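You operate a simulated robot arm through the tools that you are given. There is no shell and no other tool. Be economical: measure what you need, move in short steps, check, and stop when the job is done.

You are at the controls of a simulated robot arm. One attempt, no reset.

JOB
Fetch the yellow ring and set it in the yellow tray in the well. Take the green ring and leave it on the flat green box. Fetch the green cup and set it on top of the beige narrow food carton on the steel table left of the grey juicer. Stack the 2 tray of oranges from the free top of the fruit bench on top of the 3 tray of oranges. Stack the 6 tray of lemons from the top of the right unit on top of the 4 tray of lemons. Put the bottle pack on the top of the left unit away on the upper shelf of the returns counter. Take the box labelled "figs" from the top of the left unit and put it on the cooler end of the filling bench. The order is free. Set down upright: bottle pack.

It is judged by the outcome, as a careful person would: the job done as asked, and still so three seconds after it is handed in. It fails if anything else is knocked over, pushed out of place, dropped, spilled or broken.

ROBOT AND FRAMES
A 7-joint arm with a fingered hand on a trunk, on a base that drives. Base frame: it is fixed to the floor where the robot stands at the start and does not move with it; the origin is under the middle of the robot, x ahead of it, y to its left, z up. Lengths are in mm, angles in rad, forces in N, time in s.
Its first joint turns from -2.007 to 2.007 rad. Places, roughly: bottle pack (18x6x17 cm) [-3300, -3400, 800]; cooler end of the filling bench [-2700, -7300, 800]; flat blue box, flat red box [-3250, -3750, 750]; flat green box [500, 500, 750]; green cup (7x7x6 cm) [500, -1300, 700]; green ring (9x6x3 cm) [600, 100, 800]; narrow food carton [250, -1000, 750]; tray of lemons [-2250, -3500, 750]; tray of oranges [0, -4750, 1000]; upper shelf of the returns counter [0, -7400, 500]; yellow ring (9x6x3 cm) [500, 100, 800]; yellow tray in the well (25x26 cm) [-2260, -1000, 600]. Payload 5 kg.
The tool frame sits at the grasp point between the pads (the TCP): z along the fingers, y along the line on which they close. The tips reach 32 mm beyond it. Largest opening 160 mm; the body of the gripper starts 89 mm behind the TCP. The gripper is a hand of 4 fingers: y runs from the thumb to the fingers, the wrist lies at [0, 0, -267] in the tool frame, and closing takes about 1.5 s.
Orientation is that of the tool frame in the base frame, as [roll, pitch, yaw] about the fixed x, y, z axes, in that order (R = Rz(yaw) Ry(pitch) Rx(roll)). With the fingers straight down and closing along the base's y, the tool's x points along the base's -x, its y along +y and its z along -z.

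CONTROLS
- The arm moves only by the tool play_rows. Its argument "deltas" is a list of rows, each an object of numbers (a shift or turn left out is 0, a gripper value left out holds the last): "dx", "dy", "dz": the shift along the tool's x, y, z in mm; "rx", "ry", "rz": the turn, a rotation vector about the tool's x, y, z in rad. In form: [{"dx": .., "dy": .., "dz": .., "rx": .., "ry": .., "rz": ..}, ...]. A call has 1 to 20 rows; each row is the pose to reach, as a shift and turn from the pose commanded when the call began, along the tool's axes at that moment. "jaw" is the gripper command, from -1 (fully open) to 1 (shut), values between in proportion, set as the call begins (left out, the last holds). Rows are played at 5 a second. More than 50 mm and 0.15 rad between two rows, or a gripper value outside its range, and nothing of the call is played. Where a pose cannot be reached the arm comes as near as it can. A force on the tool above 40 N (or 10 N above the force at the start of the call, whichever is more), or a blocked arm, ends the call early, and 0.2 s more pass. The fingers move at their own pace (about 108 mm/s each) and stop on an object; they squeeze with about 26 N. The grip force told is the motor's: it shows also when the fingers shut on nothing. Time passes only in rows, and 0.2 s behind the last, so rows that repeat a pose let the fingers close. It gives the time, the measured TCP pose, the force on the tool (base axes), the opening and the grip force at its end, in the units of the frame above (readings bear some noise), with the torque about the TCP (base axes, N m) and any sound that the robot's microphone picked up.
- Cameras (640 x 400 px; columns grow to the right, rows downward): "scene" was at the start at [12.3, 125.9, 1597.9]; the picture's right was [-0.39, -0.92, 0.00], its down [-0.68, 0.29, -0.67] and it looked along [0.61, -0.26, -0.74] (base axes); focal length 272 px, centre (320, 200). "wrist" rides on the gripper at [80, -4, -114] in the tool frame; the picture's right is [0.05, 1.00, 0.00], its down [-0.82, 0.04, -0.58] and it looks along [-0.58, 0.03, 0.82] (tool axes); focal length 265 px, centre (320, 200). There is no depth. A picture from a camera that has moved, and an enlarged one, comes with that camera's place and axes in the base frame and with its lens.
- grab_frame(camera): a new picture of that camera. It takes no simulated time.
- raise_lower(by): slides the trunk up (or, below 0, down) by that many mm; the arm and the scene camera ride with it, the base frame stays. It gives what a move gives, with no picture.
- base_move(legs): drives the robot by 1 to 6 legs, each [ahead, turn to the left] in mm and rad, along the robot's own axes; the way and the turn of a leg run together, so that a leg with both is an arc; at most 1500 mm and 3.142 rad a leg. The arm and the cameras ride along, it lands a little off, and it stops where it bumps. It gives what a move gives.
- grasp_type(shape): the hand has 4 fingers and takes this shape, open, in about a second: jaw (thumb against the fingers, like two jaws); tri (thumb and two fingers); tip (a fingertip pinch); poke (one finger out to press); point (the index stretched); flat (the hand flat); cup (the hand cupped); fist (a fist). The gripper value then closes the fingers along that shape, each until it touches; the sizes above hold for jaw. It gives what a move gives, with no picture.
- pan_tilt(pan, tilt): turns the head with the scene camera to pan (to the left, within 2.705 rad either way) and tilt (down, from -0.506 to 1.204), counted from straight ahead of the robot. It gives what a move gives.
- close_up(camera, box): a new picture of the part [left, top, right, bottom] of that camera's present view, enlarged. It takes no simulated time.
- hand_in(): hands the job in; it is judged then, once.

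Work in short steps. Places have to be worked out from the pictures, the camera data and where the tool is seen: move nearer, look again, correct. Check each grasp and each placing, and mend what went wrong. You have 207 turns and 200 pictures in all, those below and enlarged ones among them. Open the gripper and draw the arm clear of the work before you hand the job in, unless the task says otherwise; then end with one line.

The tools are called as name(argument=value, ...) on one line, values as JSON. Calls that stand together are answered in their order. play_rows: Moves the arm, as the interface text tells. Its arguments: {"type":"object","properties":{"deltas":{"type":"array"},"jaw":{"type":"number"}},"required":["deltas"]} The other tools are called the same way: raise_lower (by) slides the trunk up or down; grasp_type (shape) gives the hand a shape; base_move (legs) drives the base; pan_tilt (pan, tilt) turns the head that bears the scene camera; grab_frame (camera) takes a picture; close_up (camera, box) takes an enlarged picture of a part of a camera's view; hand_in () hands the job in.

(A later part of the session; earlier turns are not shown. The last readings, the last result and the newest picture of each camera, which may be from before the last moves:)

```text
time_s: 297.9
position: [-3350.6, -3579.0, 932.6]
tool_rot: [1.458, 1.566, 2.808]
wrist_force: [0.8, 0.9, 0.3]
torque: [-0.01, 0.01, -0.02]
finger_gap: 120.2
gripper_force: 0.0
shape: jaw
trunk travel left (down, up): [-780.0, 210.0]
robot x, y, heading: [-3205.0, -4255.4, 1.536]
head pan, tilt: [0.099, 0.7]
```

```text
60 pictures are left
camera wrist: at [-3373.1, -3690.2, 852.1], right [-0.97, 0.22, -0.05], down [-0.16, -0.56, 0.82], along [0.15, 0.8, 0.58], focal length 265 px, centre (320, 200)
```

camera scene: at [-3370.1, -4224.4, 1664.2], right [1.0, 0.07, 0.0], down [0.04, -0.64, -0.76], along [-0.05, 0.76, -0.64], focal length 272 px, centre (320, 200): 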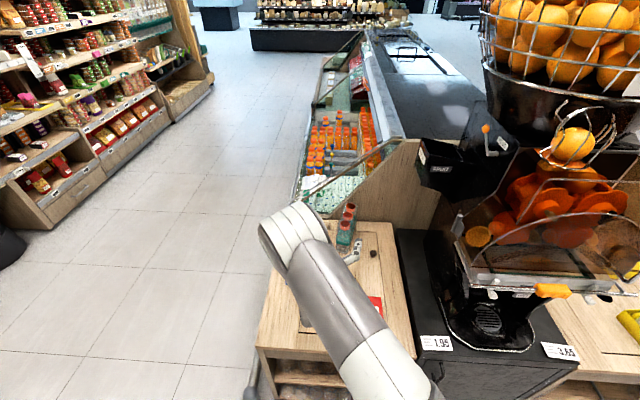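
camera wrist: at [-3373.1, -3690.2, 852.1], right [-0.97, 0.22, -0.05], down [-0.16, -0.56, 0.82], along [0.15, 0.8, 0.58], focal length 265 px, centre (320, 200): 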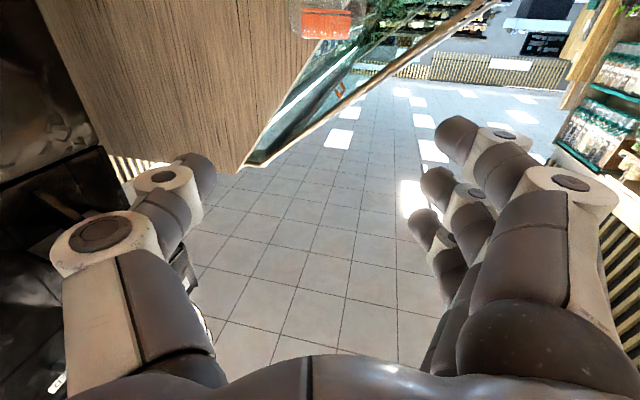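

The hand now points forward horizontally along the pack's axis. I'll zoom on the pack to recheck its position.

close_up(camera="scene", box=[300, 190, 400, 260])

```text
5.71 times, centred on (350, 225) of scene
camera zoom: at [-3370.1, -4224.4, 1664.2], right [1.0, 0.07, 0.0], down [0.04, -0.64, -0.76], along [-0.05, 0.76, -0.64], focal length 1554 px, centre (149, 57)
```

zoom: 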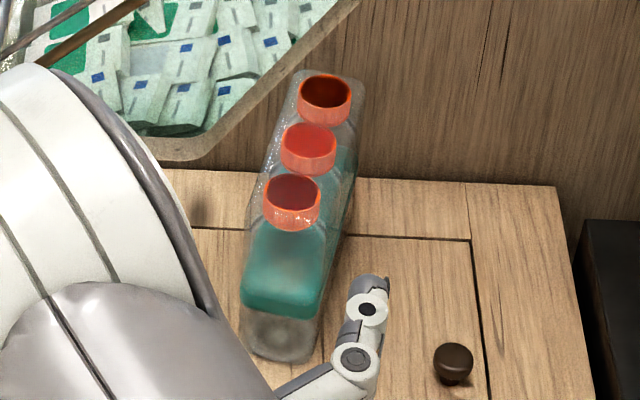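

The pack centre is about (-3306, -3377) and the tool axis already points at it. I'll lower to z ≈ 828 and advance part-way, then check the alignment.

play_rows(deltas=[{"dx": 35}, {"dx": 70}, {"dx": 104}, {"dx": 104, "dz": 40}, {"dx": 104, "dz": 75}, {"dx": 104, "dz": 75}])

close_up(camera="scene", box=[290, 190, 410, 280])

grab_frame(camera="wrist")

```text
time_s: 299.3
position: [-3334.2, -3507.9, 829.9]
tool_rot: [1.495, 1.565, 2.847]
wrist_force: [0.5, 0.2, -0.2]
torque: [0.02, -0.01, 0.01]
finger_gap: 120.1
gripper_force: 0.0
shape: jaw
trunk travel left (down, up): [-780.0, 210.0]
robot x, y, heading: [-3204.1, -4254.3, 1.533]
head pan, tilt: [0.099, 0.7]
```

```text
4.44 times, centred on (350, 235) of scene
camera zoom: at [-3370.3, -4224.4, 1664.2], right [1.0, 0.07, 0.0], down [0.04, -0.64, -0.76], along [-0.05, 0.76, -0.64], focal length 1208 px, centre (187, 44)
```

zoom: 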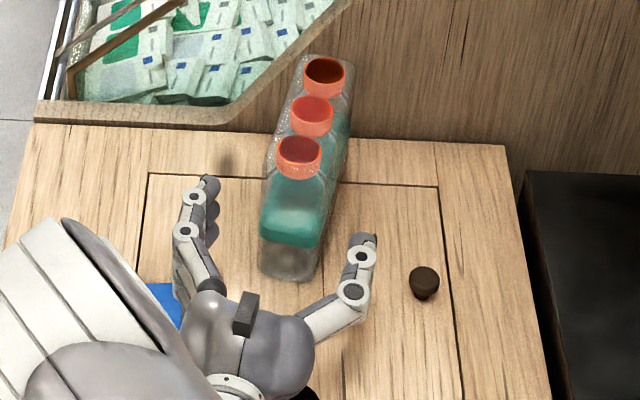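

```text
57 pictures are left
camera wrist: at [-3356.9, -3618.3, 748.7], right [-0.97, 0.22, -0.05], down [-0.16, -0.56, 0.82], along [0.15, 0.8, 0.58], focal length 265 px, centre (320, 200)
```

wrist: 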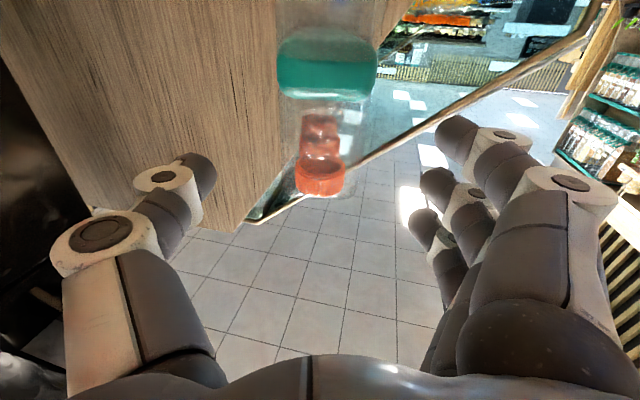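

The view shows the pack well centred, but the bottle bodies and sleeve are lower (z < 791), and the camera under the hand limits going lower. I'll pitch the hand 30° downward, which lifts the camera, then lower to z ≈ 775 and advance.

play_rows(deltas=[{"ry": 0.13}, {"ry": 0.26}, {"ry": 0.39}, {"ry": 0.5236}, {"dx": 28, "ry": 0.5236}, {"dx": 55, "ry": 0.5236}, {"dx": 55, "dy": 1, "dz": 36, "ry": 0.5236}, {"dx": 55, "dy": 1, "dz": 70, "ry": 0.5236}, {"dx": 55, "dy": 1, "dz": 90, "ry": 0.5236}, {"dx": 55, "dy": 1, "dz": 90, "ry": 0.5236}])

close_up(camera="scene", box=[290, 190, 410, 280])

grab_frame(camera="wrist")

```text
time_s: 301.5
position: [-3316.9, -3415.7, 776.4]
tool_rot: [3.133, 1.048, -1.8]
wrist_force: [-0.4, -0.1, -0.8]
torque: [0.0, 0.0, -0.02]
finger_gap: 120.0
gripper_force: 0.2
shape: jaw
trunk travel left (down, up): [-780.0, 210.0]
robot x, y, heading: [-3207.4, -4253.0, 1.537]
head pan, tilt: [0.099, 0.7]
```

```text
4.44 times, centred on (350, 235) of scene
camera zoom: at [-3370.1, -4224.4, 1664.2], right [1.0, 0.07, 0.0], down [0.04, -0.64, -0.76], along [-0.05, 0.76, -0.64], focal length 1208 px, centre (187, 44)
```

zoom: 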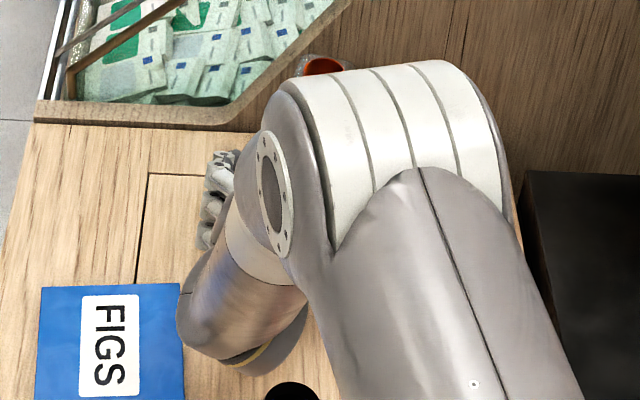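

```text
55 pictures are left
camera wrist: at [-3343.6, -3552.1, 762.7], right [-0.98, 0.19, -0.04], down [-0.06, -0.08, 0.99], along [0.19, 0.98, 0.09], focal length 265 px, centre (320, 200)
```

wrist: 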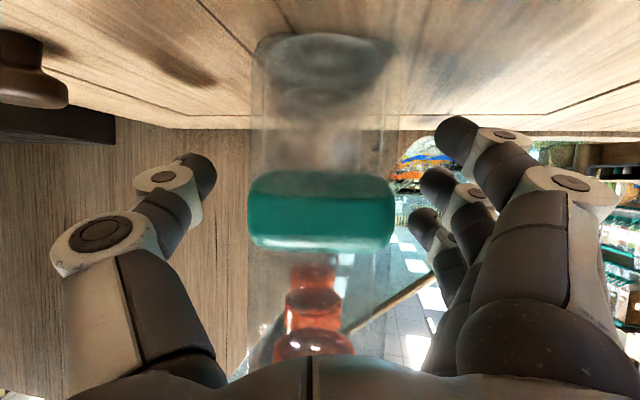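

The pack sits centred between thumb and fingers. I'll advance 10 mm more and close.

play_rows(deltas=[{"dx": -2.5, "dz": 4.3}, {"dx": -5, "dz": 8.7}, {"dx": -5, "dz": 8.7}])

play_rows(deltas=[{"dz": 0}, {"dz": 0}, {"dz": 0}, {"dz": 0}, {"dz": 0}, {"dz": 0}, {"dz": 0}, {"dz": 0}], jaw=1)

grab_frame(camera="wrist")

```text
time_s: 302.3
position: [-3313.8, -3407.1, 774.9]
tool_rot: [3.131, 1.048, -1.799]
wrist_force: [0.0, -0.8, 0.5]
torque: [0.01, -0.05, -0.02]
finger_gap: 119.8
gripper_force: 0.0
shape: jaw
trunk travel left (down, up): [-780.0, 210.0]
robot x, y, heading: [-3206.5, -4255.1, 1.541]
head pan, tilt: [0.099, 0.7]
```

```text
time_s: 304.1
position: [-3313.5, -3406.9, 774.5]
tool_rot: [3.133, 1.047, -1.799]
wrist_force: [-0.7, -0.1, -0.4]
torque: [0.03, 0.05, 0.01]
finger_gap: 53.9
gripper_force: 25.9
shape: jaw
trunk travel left (down, up): [-780.0, 210.0]
robot x, y, heading: [-3207.8, -4252.8, 1.545]
head pan, tilt: [0.099, 0.7]
```

```text
54 pictures are left
camera wrist: at [-3340.8, -3543.1, 762.2], right [-0.98, 0.19, -0.04], down [-0.06, -0.08, 0.99], along [0.19, 0.98, 0.09], focal length 265 px, centre (320, 200)
```

wrist: 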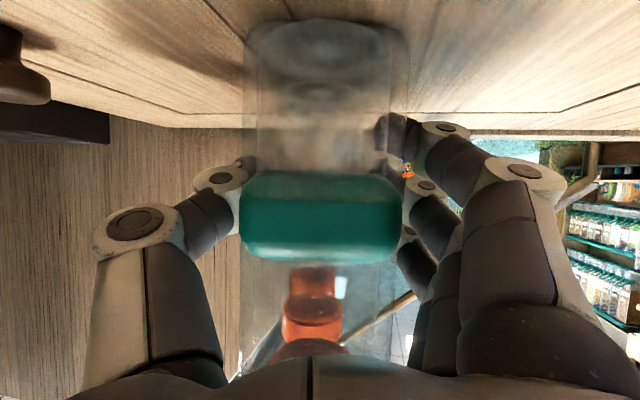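

Gripped at 26 N. I'll lift slowly straight up and check it holds level.

play_rows(deltas=[{"dx": -4, "dz": -2.5}, {"dx": -9, "dz": -5}, {"dx": -17, "dz": -10}, {"dx": -35, "dz": -20}, {"dx": -60, "dz": -35}, {"dx": -95, "dz": -55}, {"dx": -95, "dz": -55}])

grab_frame(camera="wrist")

```text
time_s: 305.7
position: [-3312.6, -3408.8, 886.5]
tool_rot: [3.133, 1.047, -1.798]
wrist_force: [-0.2, -0.3, -1.0]
torque: [-0.04, -0.02, 0.01]
finger_gap: 53.9
gripper_force: 26.0
shape: jaw
trunk travel left (down, up): [-780.0, 210.0]
robot x, y, heading: [-3207.8, -4258.0, 1.538]
head pan, tilt: [0.099, 0.7]
```

```text
53 pictures are left
camera wrist: at [-3339.1, -3545.2, 873.0], right [-0.98, 0.19, -0.04], down [-0.06, -0.08, 0.99], along [0.19, 0.98, 0.09], focal length 265 px, centre (320, 200)
```

wrist: 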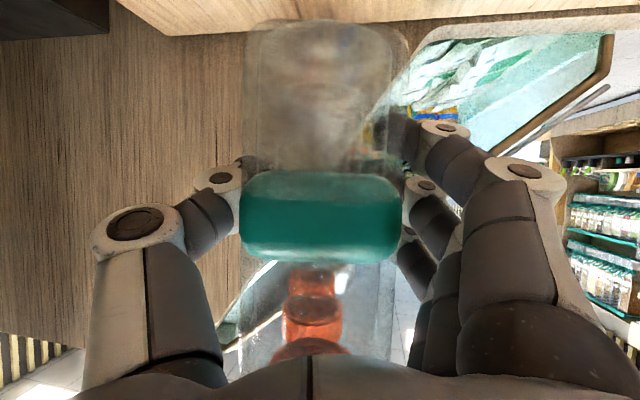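

The pack is held level (about 1 N, light). I'll pull it back and up, then drive to the returns counter near (200, -6400).

play_rows(deltas=[{"dx": -5, "dz": -40}, {"dx": 10, "dz": -80}, {"dx": 25, "dz": -120}, {"dx": 40, "dz": -160}, {"dx": 55, "dz": -200}, {"dx": 68, "dz": -238}])

base_move(legs=[[-420, 0], [0, -2.02], [1500, 0], [1500, 0], [800, 0], [0, -1.09]])

pan_tilt(pan=0.0, tilt=0.5)

grab_frame(camera="scene")

```text
time_s: 307.1
position: [-3362.9, -3640.2, 948.3]
tool_rot: [3.133, 1.048, -1.796]
wrist_force: [-0.4, 0.0, -0.9]
torque: [-0.01, 0.02, 0.04]
finger_gap: 53.9
gripper_force: 25.7
shape: jaw
trunk travel left (down, up): [-780.0, 210.0]
robot x, y, heading: [-3206.8, -4254.5, 1.54]
head pan, tilt: [0.099, 0.7]
```

```text
time_s: 335.3
position: [327.2, -7080.7, 947.6]
tool_rot: [3.131, 1.048, 1.393]
wrist_force: [2.5, 16.0, 2.1]
torque: [0.43, -0.17, 0.59]
finger_gap: 54.6
gripper_force: 26.2
shape: jaw
trunk travel left (down, up): [-780.0, 210.0]
robot x, y, heading: [137.4, -6476.6, -1.55]
head pan, tilt: [0.099, 0.7]
```

```text
time_s: 336.0
position: [326.3, -7080.0, 947.3]
tool_rot: [3.131, 1.047, 1.399]
wrist_force: [2.0, 13.6, 2.0]
torque: [0.35, -0.13, 0.45]
finger_gap: 54.4
gripper_force: 26.5
shape: jaw
trunk travel left (down, up): [-780.0, 210.0]
robot x, y, heading: [137.4, -6476.0, -1.553]
head pan, tilt: [0.0, 0.499]
```

```text
52 pictures are left
camera scene: at [294.3, -6501.3, 1681.9], right [-1.0, -0.02, 0.0], down [-0.01, 0.48, -0.88], along [0.02, -0.88, -0.48], focal length 272 px, centre (320, 200)
```

scene: 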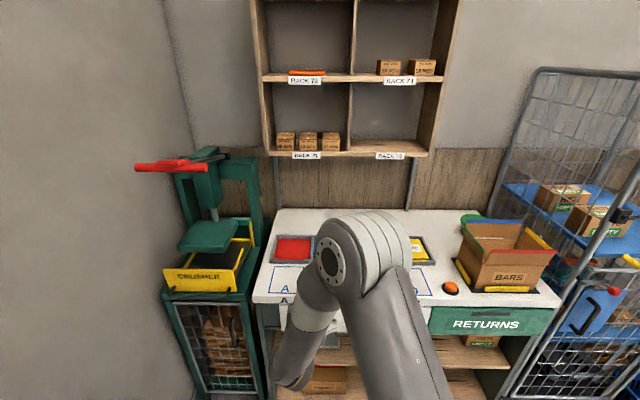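

There's a 14 N contact: the pack seems to be touching the counter's front edge. I'll back away at once and check the grip.

base_move(legs=[[-250, 0]])

grab_frame(camera="wrist")

grab_frame(camera="scene")

```text
time_s: 337.9
position: [323.9, -6824.4, 948.1]
tool_rot: [3.134, 1.046, 1.401]
wrist_force: [-0.8, 0.0, -0.9]
torque: [0.04, 0.01, 0.03]
finger_gap: 54.1
gripper_force: 25.5
shape: jaw
trunk travel left (down, up): [-780.0, 210.0]
robot x, y, heading: [129.1, -6217.9, -1.547]
head pan, tilt: [0.0, 0.499]
```

```text
51 pictures are left
camera wrist: at [340.9, -6686.5, 934.2], right [0.99, -0.14, -0.04], down [0.05, 0.09, 0.99], along [-0.13, -0.99, 0.09], focal length 265 px, centre (320, 200)
```

wrist: 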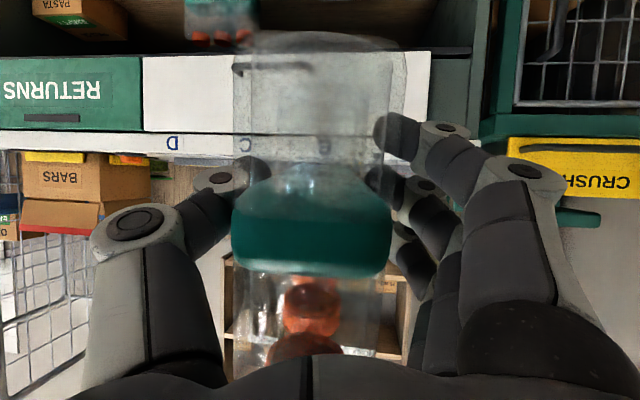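

```text
50 pictures are left
camera scene: at [288.9, -6245.9, 1682.0], right [-1.0, -0.02, 0.0], down [-0.01, 0.48, -0.88], along [0.02, -0.88, -0.48], focal length 272 px, centre (320, 200)
```

scene: 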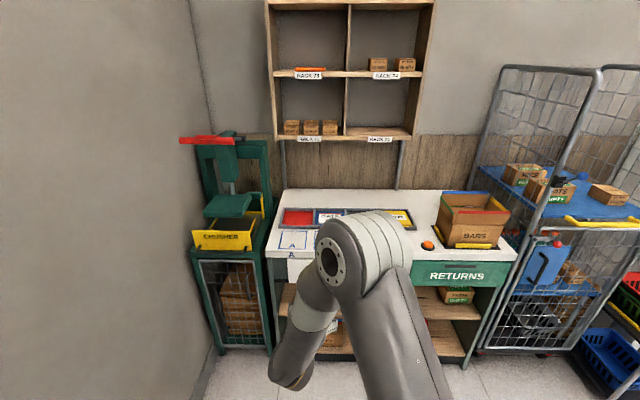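

The pack is still held and nothing on the counter moved. The counter front is at y ≈ -7200, upper shelf z ≈ 500, opening top ≈ 700, with the existing pack at x ≈ 0. I'll square the pack to -y, shift to x ≈ 250, and lower the trunk.

play_rows(deltas=[{"dy": -35, "rx": -0.06, "rz": -0.035}, {"dy": -72, "rx": -0.121, "rz": -0.07}, {"dy": -72, "rx": -0.121, "rz": -0.07}])

raise_lower(by=-360)

pan_tilt(pan=0.0, tilt=0.5)

grab_frame(camera="scene")

grab_frame(camera="wrist")

```text
time_s: 338.6
position: [275.5, -6815.5, 945.4]
tool_rot: [3.133, 1.047, 1.493]
wrist_force: [-0.4, -0.6, -0.6]
torque: [0.09, 0.0, 0.02]
finger_gap: 53.9
gripper_force: 25.9
shape: jaw
out of reach, approached as far as the arm can: row 2, 3
trunk travel left (down, up): [-780.0, 210.0]
robot x, y, heading: [129.9, -6219.4, -1.55]
head pan, tilt: [0.0, 0.499]
```

```text
time_s: 342.1
position: [276.7, -6816.3, 584.3]
tool_rot: [3.133, 1.047, 1.493]
wrist_force: [-0.9, 0.7, -0.9]
torque: [0.03, -0.02, 0.03]
finger_gap: 53.9
gripper_force: 26.1
shape: jaw
trunk travel left (down, up): [-420.0, 570.0]
robot x, y, heading: [129.0, -6219.1, -1.552]
head pan, tilt: [0.0, 0.499]
```

```text
time_s: 342.8
position: [276.5, -6816.0, 584.4]
tool_rot: [3.131, 1.047, 1.495]
wrist_force: [0.0, -0.5, -0.2]
torque: [0.05, 0.01, 0.0]
finger_gap: 53.8
gripper_force: 25.9
shape: jaw
trunk travel left (down, up): [-420.0, 570.0]
robot x, y, heading: [132.7, -6220.1, -1.553]
head pan, tilt: [0.0, 0.499]
```

```text
49 pictures are left
camera scene: at [288.9, -6246.9, 1322.0], right [-1.0, -0.02, 0.0], down [-0.01, 0.48, -0.88], along [0.02, -0.88, -0.48], focal length 272 px, centre (320, 200)
```

scene: 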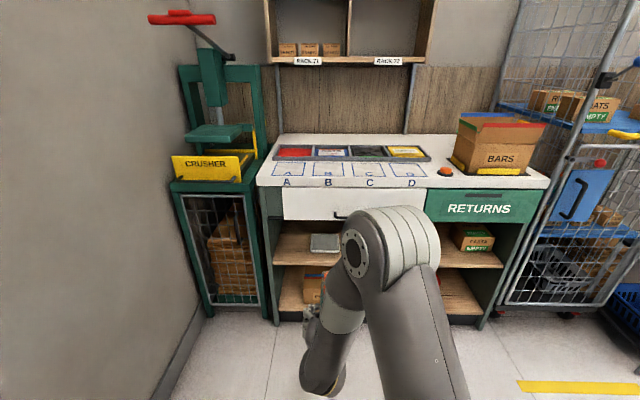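

```text
48 pictures are left
camera wrist: at [280.7, -6677.3, 571.2], right [1.0, -0.04, -0.04], down [0.04, 0.09, 0.99], along [-0.04, -0.99, 0.09], focal length 265 px, centre (320, 200)
```

wrist: 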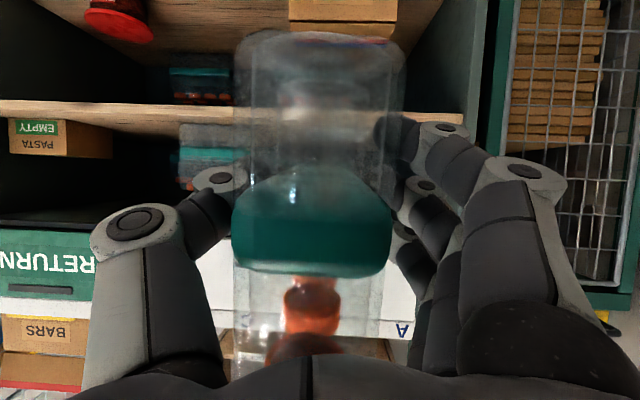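

I'll zoom in on the shelf from the scene camera to find the shelf height and what already stands there.

close_up(camera="scene", box=[250, 180, 370, 320])

```text
2.86 times, centred on (310, 250) of scene
camera zoom: at [288.9, -6246.9, 1322.0], right [-1.0, -0.02, 0.0], down [-0.01, 0.48, -0.88], along [0.02, -0.88, -0.48], focal length 777 px, centre (349, 57)
```

zoom: 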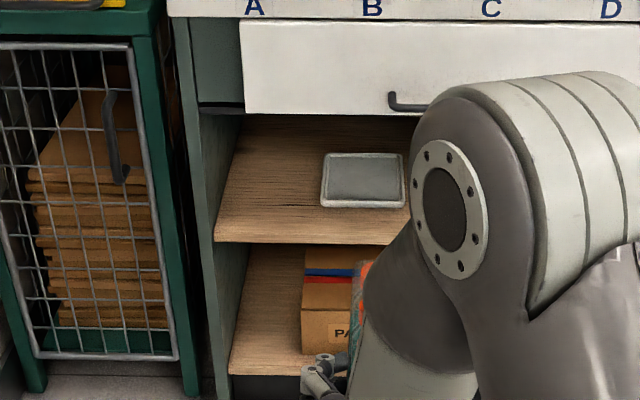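

The left part of the upper shelf (x ≈ 375–520) is free, with a grey dish at x 217–363. Shelf top z ≈ 470, opening up to 705. I'll shift the base left so the pack lines up with x ≈ 438.

base_move(legs=[[-250, 0], [0, 0.5], [400, 0], [0, -0.515]])

close_up(camera="scene", box=[250, 180, 430, 320])

grab_frame(camera="wrist")

```text
time_s: 344.6
position: [275.4, -6593.1, 584.3]
tool_rot: [3.133, 1.047, 1.502]
wrist_force: [-0.3, -0.5, -1.0]
torque: [0.03, 0.0, -0.02]
finger_gap: 53.8
gripper_force: 26.1
shape: jaw
trunk travel left (down, up): [-420.0, 570.0]
robot x, y, heading: [125.6, -5997.1, -1.538]
head pan, tilt: [0.0, 0.499]
stopped in leg 1: the robot was blocked; the commanded pose is now the measured one
```

```text
2.86 times, centred on (340, 250) of scene
camera zoom: at [283.1, -6023.2, 1321.9], right [-1.0, -0.03, 0.0], down [-0.02, 0.48, -0.88], along [0.03, -0.88, -0.48], focal length 777 px, centre (263, 57)
```

zoom: 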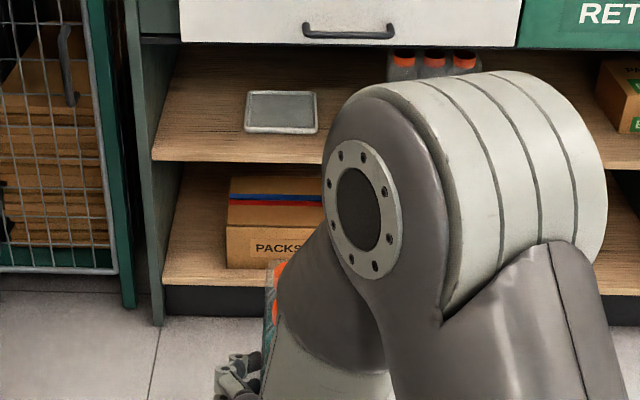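

```text
45 pictures are left
camera wrist: at [279.5, -6453.5, 571.5], right [1.0, -0.03, -0.04], down [0.04, 0.09, 0.99], along [-0.03, -1.0, 0.09], focal length 265 px, centre (320, 200)
```

wrist: 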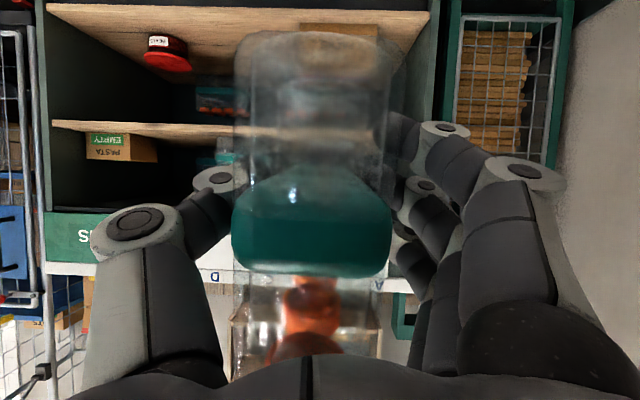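

The base met something behind it, so it stopped; I'll go forward a little first and then do the sideways shift.

base_move(legs=[[70, 0], [0, 0.5], [340, 0], [0, -0.53]])

pan_tilt(pan=0.0, tilt=0.55)

grab_frame(camera="scene")

```text
time_s: 350.3
position: [420.2, -6954.5, 586.0]
tool_rot: [3.132, 1.046, 1.464]
wrist_force: [0.0, -0.8, -1.3]
torque: [0.03, -0.01, -0.01]
finger_gap: 54.0
gripper_force: 25.6
shape: jaw
trunk travel left (down, up): [-420.0, 570.0]
robot x, y, heading: [296.3, -6354.7, -1.573]
head pan, tilt: [0.0, 0.499]
```

```text
time_s: 350.9
position: [419.1, -6955.3, 584.6]
tool_rot: [3.134, 1.047, 1.462]
wrist_force: [1.1, 0.4, -1.2]
torque: [0.04, 0.01, 0.01]
finger_gap: 53.8
gripper_force: 25.4
shape: jaw
trunk travel left (down, up): [-420.0, 570.0]
robot x, y, heading: [296.3, -6351.3, -1.582]
head pan, tilt: [0.0, 0.55]
```

```text
44 pictures are left
camera scene: at [450.0, -6384.9, 1317.4], right [-1.0, 0.01, 0.0], down [0.0, 0.52, -0.85], along [-0.01, -0.85, -0.52], focal length 272 px, centre (320, 200)
```

scene: 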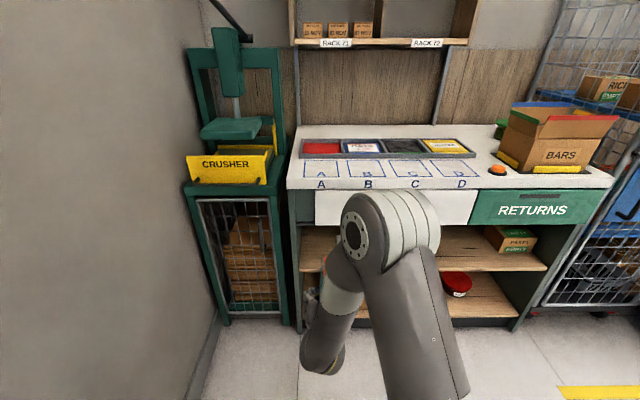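

I'll square the pack up, lower it slightly and move it in part-way along x ≈ 434, then check clearances.

play_rows(deltas=[{"dx": 17, "dz": 10, "dy": 7, "rx": -0.045, "rz": -0.025}, {"dx": 8, "dz": 26, "dy": 15, "rx": -0.087, "rz": -0.05}, {"dx": -13, "dz": 62, "dy": 22, "rx": -0.087, "rz": -0.05}, {"dx": -34, "dz": 99, "dy": 27, "rx": -0.087, "rz": -0.05}, {"dx": -55, "dz": 135, "dy": 31, "rx": -0.087, "rz": -0.05}, {"dx": -76, "dz": 172, "dy": 36, "rx": -0.087, "rz": -0.05}, {"dx": -76, "dz": 172, "dy": 36, "rx": -0.087, "rz": -0.05}])

grab_frame(camera="wrist")

close_up(camera="scene", box=[280, 180, 420, 330])

```text
time_s: 352.5
position: [437.6, -7146.6, 568.0]
tool_rot: [3.133, 1.047, 1.562]
wrist_force: [-0.4, 1.2, -1.1]
torque: [0.03, 0.0, 0.0]
finger_gap: 53.8
gripper_force: 26.0
shape: jaw
out of reach, approached as far as the arm can: row 1, 2, 3, 4, 5, 6, 7
trunk travel left (down, up): [-420.0, 570.0]
robot x, y, heading: [293.0, -6355.9, -1.578]
head pan, tilt: [0.0, 0.55]
```

```text
43 pictures are left
camera wrist: at [432.6, -7007.1, 555.3], right [1.0, 0.02, -0.04], down [0.04, 0.09, 0.99], along [0.03, -1.0, 0.09], focal length 265 px, centre (320, 200)
```

wrist: 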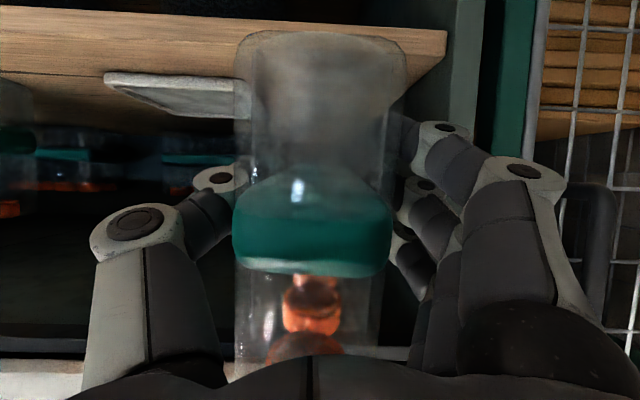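

```text
2.67 times, centred on (350, 255) of scene
camera zoom: at [450.1, -6385.1, 1317.4], right [-1.0, 0.01, 0.0], down [0.0, 0.52, -0.85], along [-0.01, -0.85, -0.52], focal length 725 px, centre (240, 53)
```

zoom: 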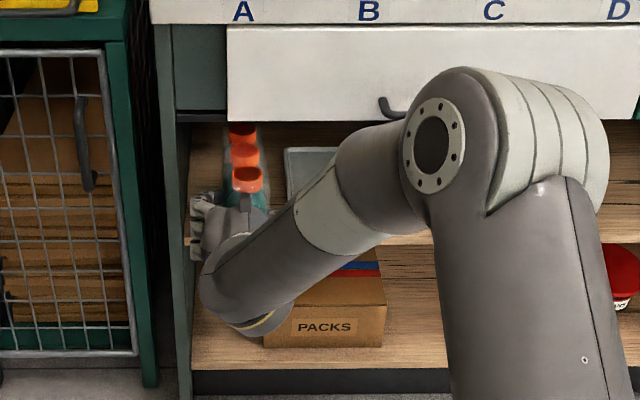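

Alignment is good, but the fingers are close to the right-hand wall (x ≈ 530). I'll shift 12 mm away from it and continue inward.

play_rows(deltas=[{"dy": -12}, {"dx": -18, "dy": -12, "dz": 31}, {"dx": -36, "dy": -12, "dz": 62}, {"dx": -54, "dy": -12, "dz": 93}, {"dx": -71, "dy": -12, "dz": 124}, {"dx": -71, "dy": -12, "dz": 124}])

grab_frame(camera="wrist")

close_up(camera="scene", box=[280, 180, 420, 330])

```text
time_s: 353.9
position: [423.6, -7286.5, 570.3]
tool_rot: [3.132, 1.049, 1.562]
wrist_force: [-0.3, 0.1, -0.4]
torque: [0.05, 0.02, -0.01]
finger_gap: 53.9
gripper_force: 26.3
shape: jaw
out of reach, approached as far as the arm can: row 1
trunk travel left (down, up): [-420.0, 570.0]
robot x, y, heading: [299.2, -6353.6, -1.579]
head pan, tilt: [0.0, 0.55]
```

```text
41 pictures are left
camera wrist: at [418.2, -7147.5, 557.4], right [1.0, 0.03, -0.04], down [0.04, 0.09, 0.99], along [0.03, -1.0, 0.09], focal length 265 px, centre (320, 200)
```

wrist: 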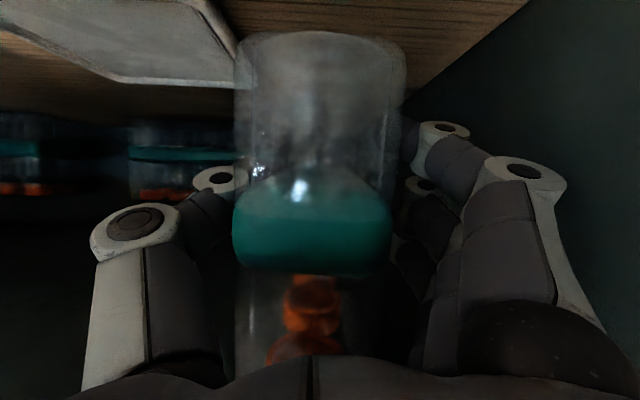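

```text
2.67 times, centred on (350, 255) of scene
camera zoom: at [450.0, -6385.1, 1317.4], right [-1.0, 0.01, 0.0], down [0.0, 0.52, -0.85], along [-0.01, -0.85, -0.52], focal length 725 px, centre (240, 53)
```

zoom: 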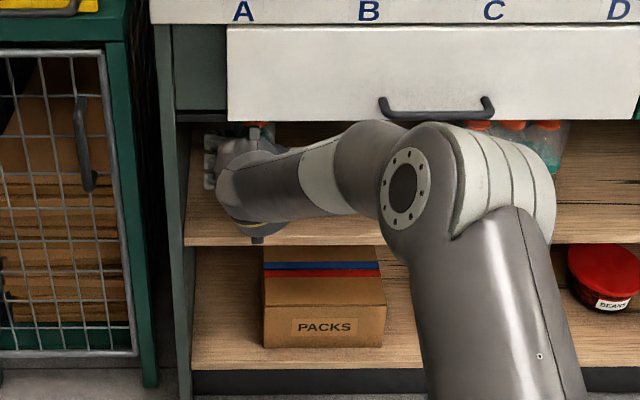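

It's inside and clear. I'll lower in small steps to the shelf.

play_rows(deltas=[{"dx": 4.3, "dz": 2.5}, {"dx": 8.7, "dz": 5}, {"dx": 13, "dz": 7.5}, {"dx": 17.3, "dz": 10}, {"dx": 20.8, "dz": 12}, {"dx": 23.4, "dz": 13.5}, {"dx": 25, "dz": 14.5}])

play_rows(deltas=[{"dx": 1.7, "dz": 1}, {"dx": 3.4, "dz": 2}, {"dx": 5.2, "dz": 3}])

```text
time_s: 355.5
position: [425.9, -7286.6, 540.6]
tool_rot: [3.132, 1.05, 1.561]
wrist_force: [0.0, 0.4, 0.2]
torque: [0.03, 0.0, 0.01]
finger_gap: 53.5
gripper_force: 26.2
shape: jaw
trunk travel left (down, up): [-420.0, 570.0]
robot x, y, heading: [292.0, -6355.1, -1.587]
head pan, tilt: [0.0, 0.55]
```

```text
time_s: 356.3
position: [424.6, -7288.6, 535.1]
tool_rot: [3.13, 1.049, 1.562]
wrist_force: [1.5, 0.5, 0.1]
torque: [-0.09, 0.04, -0.02]
finger_gap: 53.9
gripper_force: 25.9
shape: jaw
trunk travel left (down, up): [-420.0, 570.0]
robot x, y, heading: [293.4, -6355.6, -1.579]
head pan, tilt: [0.0, 0.55]
```

Nearly there; continuing in 2 mm steps.

play_rows(deltas=[{"dx": 1.7, "dz": 1}, {"dx": 3.4, "dz": 2}, {"dx": 3.4, "dz": 2}])

play_rows(deltas=[{"dx": 1.7, "dz": 1}, {"dx": 3.4, "dz": 2}, {"dx": 3.4, "dz": 2}])

grab_frame(camera="wrist")

```text
time_s: 357.1
position: [425.1, -7287.7, 530.7]
tool_rot: [3.13, 1.049, 1.561]
wrist_force: [0.6, 1.1, 2.7]
torque: [-0.32, 0.04, 0.08]
finger_gap: 53.7
gripper_force: 26.1
shape: jaw
trunk travel left (down, up): [-420.0, 570.0]
robot x, y, heading: [292.1, -6351.2, -1.582]
head pan, tilt: [0.0, 0.55]
```

```text
time_s: 357.9
position: [425.3, -7287.8, 526.0]
tool_rot: [3.132, 1.048, 1.561]
wrist_force: [-0.4, 0.5, 3.5]
torque: [-0.42, 0.12, -0.03]
finger_gap: 54.1
gripper_force: 25.9
shape: jaw
trunk travel left (down, up): [-420.0, 570.0]
robot x, y, heading: [293.4, -6352.7, -1.578]
head pan, tilt: [0.0, 0.55]
```

```text
39 pictures are left
camera wrist: at [420.1, -7149.1, 512.7], right [1.0, 0.02, -0.04], down [0.04, 0.09, 0.99], along [0.03, -1.0, 0.09], focal length 265 px, centre (320, 200)
```

wrist: 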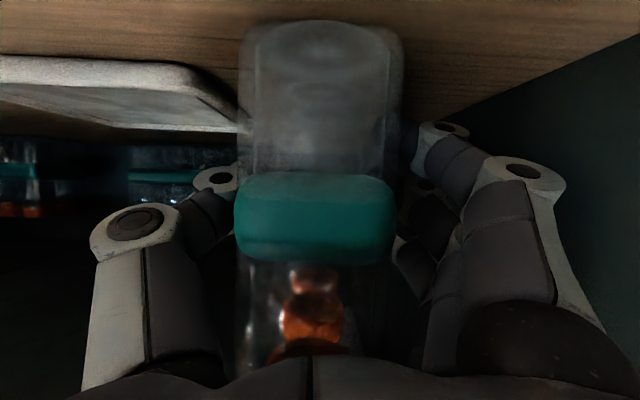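

The far end touched first and the pack is pivoting level in the grip. I'll lower a bit further until it bears fully.

play_rows(deltas=[{"dx": 1.7, "dz": 1}, {"dx": 3.4, "dz": 2}, {"dx": 3.4, "dz": 2}])

play_rows(deltas=[{"dx": 1.7, "dz": 1}, {"dx": 3.4, "dz": 2}, {"dx": 3.4, "dz": 2}])

```text
time_s: 358.7
position: [423.8, -7287.7, 524.6]
tool_rot: [3.131, 1.054, 1.559]
wrist_force: [-0.6, 0.2, 15.7]
torque: [-0.59, 0.2, 0.02]
finger_gap: 53.6
gripper_force: 26.0
shape: jaw
trunk travel left (down, up): [-420.0, 570.0]
robot x, y, heading: [291.7, -6357.6, -1.579]
head pan, tilt: [0.0, 0.55]
```

```text
time_s: 359.5
position: [424.4, -7288.7, 524.2]
tool_rot: [3.129, 1.057, 1.558]
wrist_force: [0.1, 1.9, 32.5]
torque: [-0.73, 0.08, 0.05]
finger_gap: 53.9
gripper_force: 26.3
shape: jaw
trunk travel left (down, up): [-420.0, 570.0]
robot x, y, heading: [292.0, -6353.4, -1.578]
head pan, tilt: [0.0, 0.55]
```

Fully seated (32 N, centred). I'll ease off and open modestly.

play_rows(deltas=[{"dx": -2.5, "dz": -1.5}, {"dx": -3.5, "dz": -2}, {"dx": -3.5, "dz": -2}, {"dx": -3.5, "dz": -2}, {"dx": -3.5, "dz": -2}], jaw=0.0)

play_rows(deltas=[{"dx": 15, "dz": -26}, {"dx": 35, "dz": -60}, {"dx": 55, "dz": -95}, {"dx": 75, "dz": -130}, {"dx": 95, "dz": -165}, {"dx": 115, "dz": -200}])

grab_frame(camera="wrist")

close_up(camera="scene", box=[280, 180, 420, 330])

```text
time_s: 360.7
position: [425.4, -7288.0, 521.5]
tool_rot: [3.131, 1.048, 1.561]
wrist_force: [-0.8, 0.4, 0.5]
torque: [-0.01, 0.0, 0.0]
finger_gap: 78.9
gripper_force: 0.0
shape: jaw
trunk travel left (down, up): [-420.0, 570.0]
robot x, y, heading: [293.7, -6354.6, -1.58]
head pan, tilt: [0.0, 0.55]
```

```text
time_s: 362.1
position: [433.7, -7086.4, 609.3]
tool_rot: [3.13, 1.049, 1.563]
wrist_force: [0.2, -0.1, -1.4]
torque: [-0.05, 0.04, 0.01]
finger_gap: 79.7
gripper_force: 0.0
shape: jaw
out of reach, approached as far as the arm can: row 3, 4, 5, 6
trunk travel left (down, up): [-420.0, 570.0]
robot x, y, heading: [295.8, -6354.4, -1.581]
head pan, tilt: [0.0, 0.55]
```

```text
38 pictures are left
camera wrist: at [428.0, -6948.2, 596.4], right [1.0, 0.03, -0.04], down [0.04, 0.09, 0.99], along [0.03, -1.0, 0.09], focal length 265 px, centre (320, 200)
```

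wrist: 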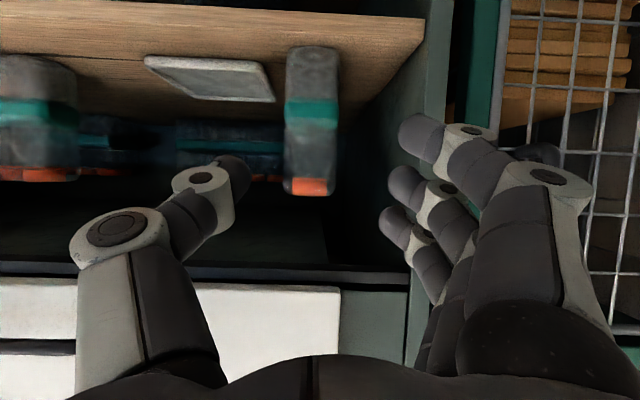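

```text
2.67 times, centred on (350, 255) of scene
camera zoom: at [449.8, -6384.7, 1317.5], right [-1.0, 0.01, 0.0], down [0.0, 0.52, -0.85], along [-0.01, -0.85, -0.52], focal length 725 px, centre (240, 53)
```

zoom: 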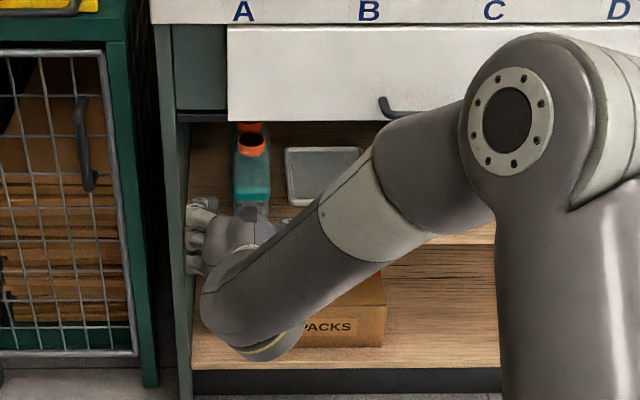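

The bottle pack stands upright on the upper shelf. I'll retract, turn the hand back to vertical, raise the trunk, and drive back for the FIGS box.

play_rows(deltas=[{"dx": 16, "dy": -16, "dz": -29, "ry": 0.131}, {"dx": 34, "dy": -32, "dz": -58, "ry": 0.262}, {"dx": 50, "dy": -48, "dz": -87, "ry": 0.393}, {"dx": 67, "dy": -64, "dz": -116, "ry": 0.524}, {"dx": 84, "dy": -80, "dz": -145, "ry": 0.655}, {"dx": 100, "dy": -96, "dz": -174, "ry": 0.786}, {"dx": 117, "dy": -112, "dz": -203, "ry": 0.917}, {"dx": 125, "dy": -125, "dz": -217, "ry": 1.047}, {"dx": 125, "dy": -125, "dz": -217, "ry": 1.047}], jaw=-0.5)

raise_lower(by=400)

base_move(legs=[[0, -1.946], [1500, 0], [1500, 0], [880, 0], [0, -1.19], [200, 0]])

pan_tilt(pan=0.1, tilt=0.7)

grab_frame(camera="scene")

```text
time_s: 364.1
position: [300.2, -6841.0, 608.3]
tool_rot: [3.138, -0.001, 1.569]
wrist_force: [0.2, 0.4, -0.5]
torque: [0.01, 0.03, 0.01]
finger_gap: 119.9
gripper_force: 0.1
shape: jaw
trunk travel left (down, up): [-420.0, 570.0]
robot x, y, heading: [298.0, -6351.8, -1.584]
head pan, tilt: [0.0, 0.55]
```

```text
time_s: 367.9
position: [300.6, -6840.9, 1009.4]
tool_rot: [3.138, 0.003, 1.571]
wrist_force: [0.3, 0.9, 0.9]
torque: [0.02, 0.01, 0.01]
finger_gap: 119.5
gripper_force: 0.1
shape: jaw
trunk travel left (down, up): [-820.0, 170.0]
robot x, y, heading: [294.5, -6356.4, -1.582]
head pan, tilt: [0.0, 0.55]
```

```text
time_s: 395.4
position: [-3312.8, -4249.0, 1009.6]
tool_rot: [3.136, 0.0, -1.552]
wrist_force: [0.4, 1.1, -1.4]
torque: [-0.08, -0.03, 0.01]
finger_gap: 119.6
gripper_force: 0.1
shape: jaw
trunk travel left (down, up): [-820.0, 170.0]
robot x, y, heading: [-3295.2, -4737.6, 1.585]
head pan, tilt: [0.0, 0.55]
```

```text
time_s: 396.1
position: [-3312.6, -4250.9, 1008.7]
tool_rot: [3.137, 0.001, -1.552]
wrist_force: [-0.1, 0.9, -1.1]
torque: [0.03, 0.02, -0.01]
finger_gap: 119.8
gripper_force: 0.0
shape: jaw
trunk travel left (down, up): [-820.0, 170.0]
robot x, y, heading: [-3302.6, -4734.1, 1.58]
head pan, tilt: [0.099, 0.7]
```

```text
36 pictures are left
camera scene: at [-3462.7, -4713.8, 1704.3], right [0.99, 0.11, 0.0], down [0.07, -0.64, -0.77], along [-0.08, 0.76, -0.64], focal length 272 px, centre (320, 200)
```

scene: 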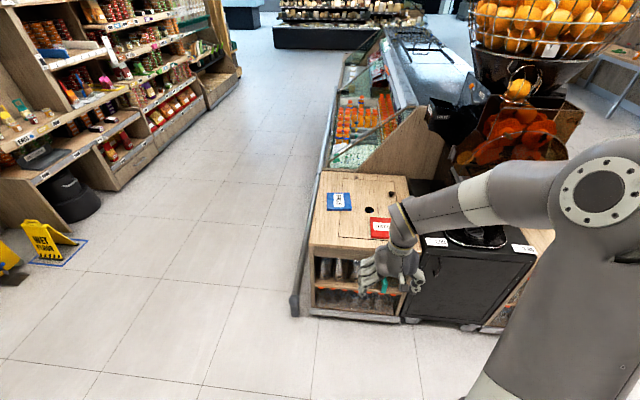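

In front of the left unit. I'll drive 455 mm forward and then look down at FIGS.

base_move(legs=[[455, -0.01]])

play_rows(deltas=[{"dx": -30, "dy": 35}, {"dx": -60, "dy": 70}, {"dx": -90, "dy": 105}, {"dx": -120, "dy": 140}, {"dx": -150, "dy": 175}, {"dx": -190, "dy": 180}, {"dx": -230, "dy": 180}, {"dx": -230, "dy": 180, "dz": 45}, {"dx": -230, "dy": 180, "dz": 45}], jaw=-1)

grab_frame(camera="wrist")

close_up(camera="scene", box=[230, 160, 410, 310])

```text
time_s: 398.9
position: [-3318.9, -3776.5, 1009.2]
tool_rot: [3.137, 0.001, -1.551]
wrist_force: [0.0, -0.3, -0.3]
torque: [-0.04, -0.03, -0.01]
finger_gap: 119.9
gripper_force: 0.1
shape: jaw
trunk travel left (down, up): [-820.0, 170.0]
robot x, y, heading: [-3298.7, -4265.0, 1.584]
head pan, tilt: [0.099, 0.7]
```

```text
time_s: 400.9
position: [-3503.6, -3550.6, 964.8]
tool_rot: [3.137, 0.0, -1.551]
wrist_force: [-0.1, 0.1, 0.1]
torque: [0.0, 0.0, 0.01]
finger_gap: 159.8
gripper_force: 0.0
shape: jaw
trunk travel left (down, up): [-820.0, 170.0]
robot x, y, heading: [-3301.2, -4262.0, 1.578]
head pan, tilt: [0.099, 0.7]
```

```text
35 pictures are left
camera wrist: at [-3498.0, -3630.8, 1078.1], right [-1.0, -0.07, 0.01], down [-0.06, 0.81, 0.58], along [-0.05, 0.58, -0.82], focal length 265 px, centre (320, 200)
```

wrist: 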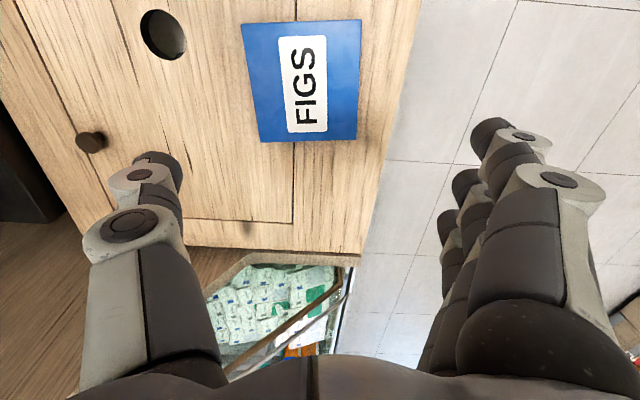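

```text
2.67 times, centred on (320, 235) of scene
camera zoom: at [-3467.9, -4241.6, 1704.3], right [0.99, 0.11, 0.0], down [0.07, -0.64, -0.77], along [-0.08, 0.76, -0.64], focal length 725 px, centre (320, 107)
```

zoom: 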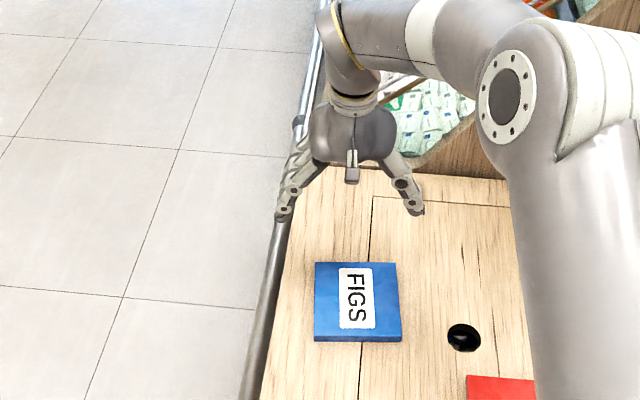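

FIGS is about 135 mm square, at (-3485, -3557), turned slightly. I'll align, descend with the fingers fully open, and step down to the table.

play_rows(deltas=[{"dx": 7, "dy": -18.5, "rz": -0.07}, {"dx": 7, "dy": -18.5, "dz": 45, "rz": -0.07}, {"dx": 7, "dy": -18.5, "dz": 90, "rz": -0.07}, {"dx": 7, "dy": -18.5, "dz": 135, "rz": -0.07}, {"dx": 7, "dy": -18.5, "dz": 175, "rz": -0.07}, {"dx": 7, "dy": -18.5, "dz": 200, "rz": -0.07}, {"dx": 7, "dy": -18.5, "dz": 200, "rz": -0.07}])

grab_frame(camera="wrist")

```text
time_s: 402.6
position: [-3484.6, -3557.1, 765.9]
tool_rot: [3.137, 0.002, -1.481]
wrist_force: [0.4, 0.1, -1.3]
torque: [0.02, 0.02, -0.05]
finger_gap: 159.8
gripper_force: 0.0
shape: jaw
trunk travel left (down, up): [-820.0, 170.0]
robot x, y, heading: [-3301.6, -4263.5, 1.585]
head pan, tilt: [0.099, 0.7]
```

```text
33 pictures are left
camera wrist: at [-3473.8, -3636.8, 878.9], right [-0.99, -0.14, 0.0], down [-0.11, 0.81, 0.58], along [-0.09, 0.57, -0.81], focal length 265 px, centre (320, 200)
```

wrist: 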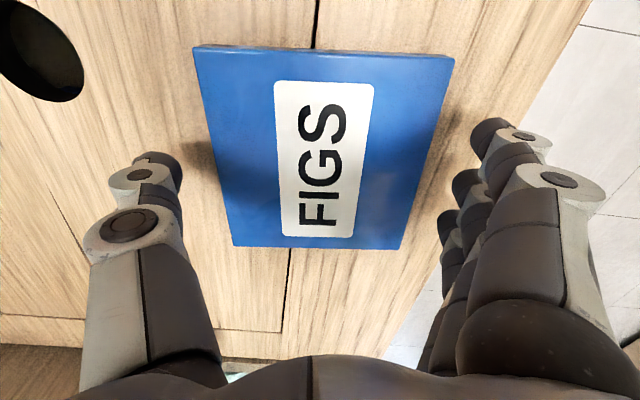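

Well aligned. Stepping down to just touch the table.

play_rows(deltas=[{"dz": 8}, {"dz": 14}, {"dz": 18}, {"dz": 21}, {"dz": 24}, {"dz": 27}])

```text
time_s: 403.9
position: [-3485.8, -3558.3, 740.3]
tool_rot: [3.136, 0.004, -1.481]
wrist_force: [1.4, -2.5, 7.2]
torque: [-0.12, 0.2, 0.06]
finger_gap: 159.7
gripper_force: 0.0
shape: jaw
trunk travel left (down, up): [-820.0, 170.0]
robot x, y, heading: [-3303.4, -4261.5, 1.579]
head pan, tilt: [0.099, 0.7]
```

Touching the table at z ≈ 740. I'll raise 2 mm and close.

play_rows(deltas=[{"dz": -3}, {"dz": -3}, {"dz": -3}, {"dz": -3}, {"dz": -3}, {"dz": -3}, {"dz": -3}], jaw=1)

play_rows(deltas=[{"dz": -2}, {"dz": -4}, {"dz": -7}, {"dz": -10}, {"dz": -15}, {"dz": -15}])

grab_frame(camera="wrist")

```text
time_s: 405.6
position: [-3485.2, -3556.9, 742.5]
tool_rot: [3.137, 0.004, -1.482]
wrist_force: [2.8, 6.5, 16.1]
torque: [0.15, 0.0, -0.04]
finger_gap: 137.8
gripper_force: 25.9
shape: jaw
trunk travel left (down, up): [-820.0, 170.0]
robot x, y, heading: [-3301.3, -4263.7, 1.581]
head pan, tilt: [0.099, 0.7]
```

```text
time_s: 406.9
position: [-3487.3, -3556.0, 755.9]
tool_rot: [3.137, 0.003, -1.48]
wrist_force: [-0.1, -0.4, -2.1]
torque: [0.0, -0.02, -0.03]
finger_gap: 137.6
gripper_force: 25.5
shape: jaw
trunk travel left (down, up): [-820.0, 170.0]
robot x, y, heading: [-3300.4, -4263.8, 1.582]
head pan, tilt: [0.099, 0.7]
```

```text
32 pictures are left
camera wrist: at [-3474.9, -3636.2, 869.0], right [-0.99, -0.14, 0.0], down [-0.11, 0.81, 0.58], along [-0.09, 0.57, -0.82], focal length 265 px, centre (320, 200)
```

wrist: 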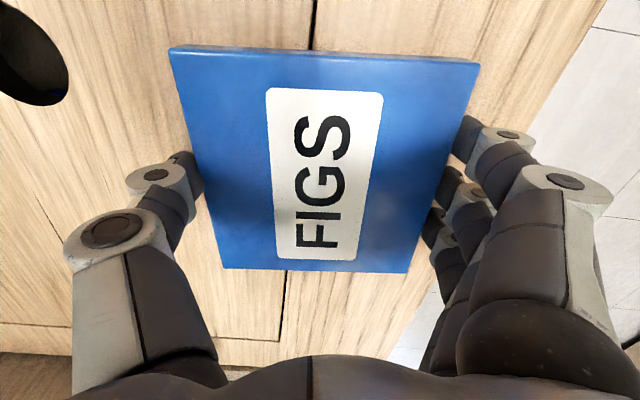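

FIGS is held (about 2 N). I'll raise and retract, then drive toward the filling bench and look.

play_rows(deltas=[{"dz": -45}, {"dz": -90}, {"dz": -135}, {"dz": -180}, {"dx": 45, "dy": -35, "dz": -200}, {"dx": 80, "dy": -65, "dz": -200}, {"dx": 115, "dy": -95, "dz": -200}, {"dx": 150, "dy": -125, "dz": -200}, {"dx": 185, "dy": -155, "dz": -200}, {"dx": 215, "dy": -185, "dz": -200}])

base_move(legs=[[-400, 0], [0, -2.75], [1500, 0], [150, 0], [0, -0.4]])

pan_tilt(pan=0.0, tilt=0.5)

grab_frame(camera="scene")

```text
refused: row 5 steps farther than a row can; nothing moved
```

```text
time_s: 424.8
position: [-2527.1, -6910.4, 751.7]
tool_rot: [3.13, -0.027, 1.76]
wrist_force: [-2.2, 5.5, 1.7]
torque: [-0.42, -0.27, 0.04]
finger_gap: 137.4
gripper_force: 25.7
shape: jaw
trunk travel left (down, up): [-820.0, 170.0]
robot x, y, heading: [-2792.1, -6241.2, -1.446]
head pan, tilt: [0.099, 0.7]
stopped in leg 5: the force on the tool passed its limit (the readings are from after the stop); the commanded pose is now the measured one
```

```text
time_s: 425.6
position: [-2528.3, -6911.2, 752.0]
tool_rot: [3.129, -0.023, 1.761]
wrist_force: [-2.6, 8.0, -0.5]
torque: [-0.38, -0.22, 0.04]
finger_gap: 137.6
gripper_force: 26.0
shape: jaw
trunk travel left (down, up): [-820.0, 170.0]
robot x, y, heading: [-2792.2, -6238.3, -1.453]
head pan, tilt: [0.0, 0.499]
```

```text
31 pictures are left
camera scene: at [-2629.9, -6249.9, 1721.9], right [-0.99, -0.12, 0.0], down [-0.06, 0.48, -0.88], along [0.11, -0.87, -0.48], focal length 272 px, centre (320, 200)
```

scene: 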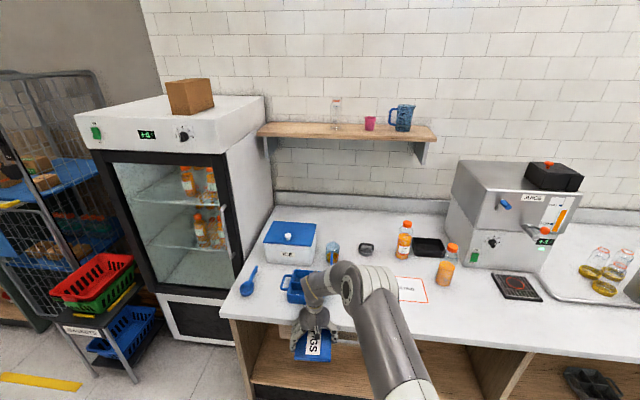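

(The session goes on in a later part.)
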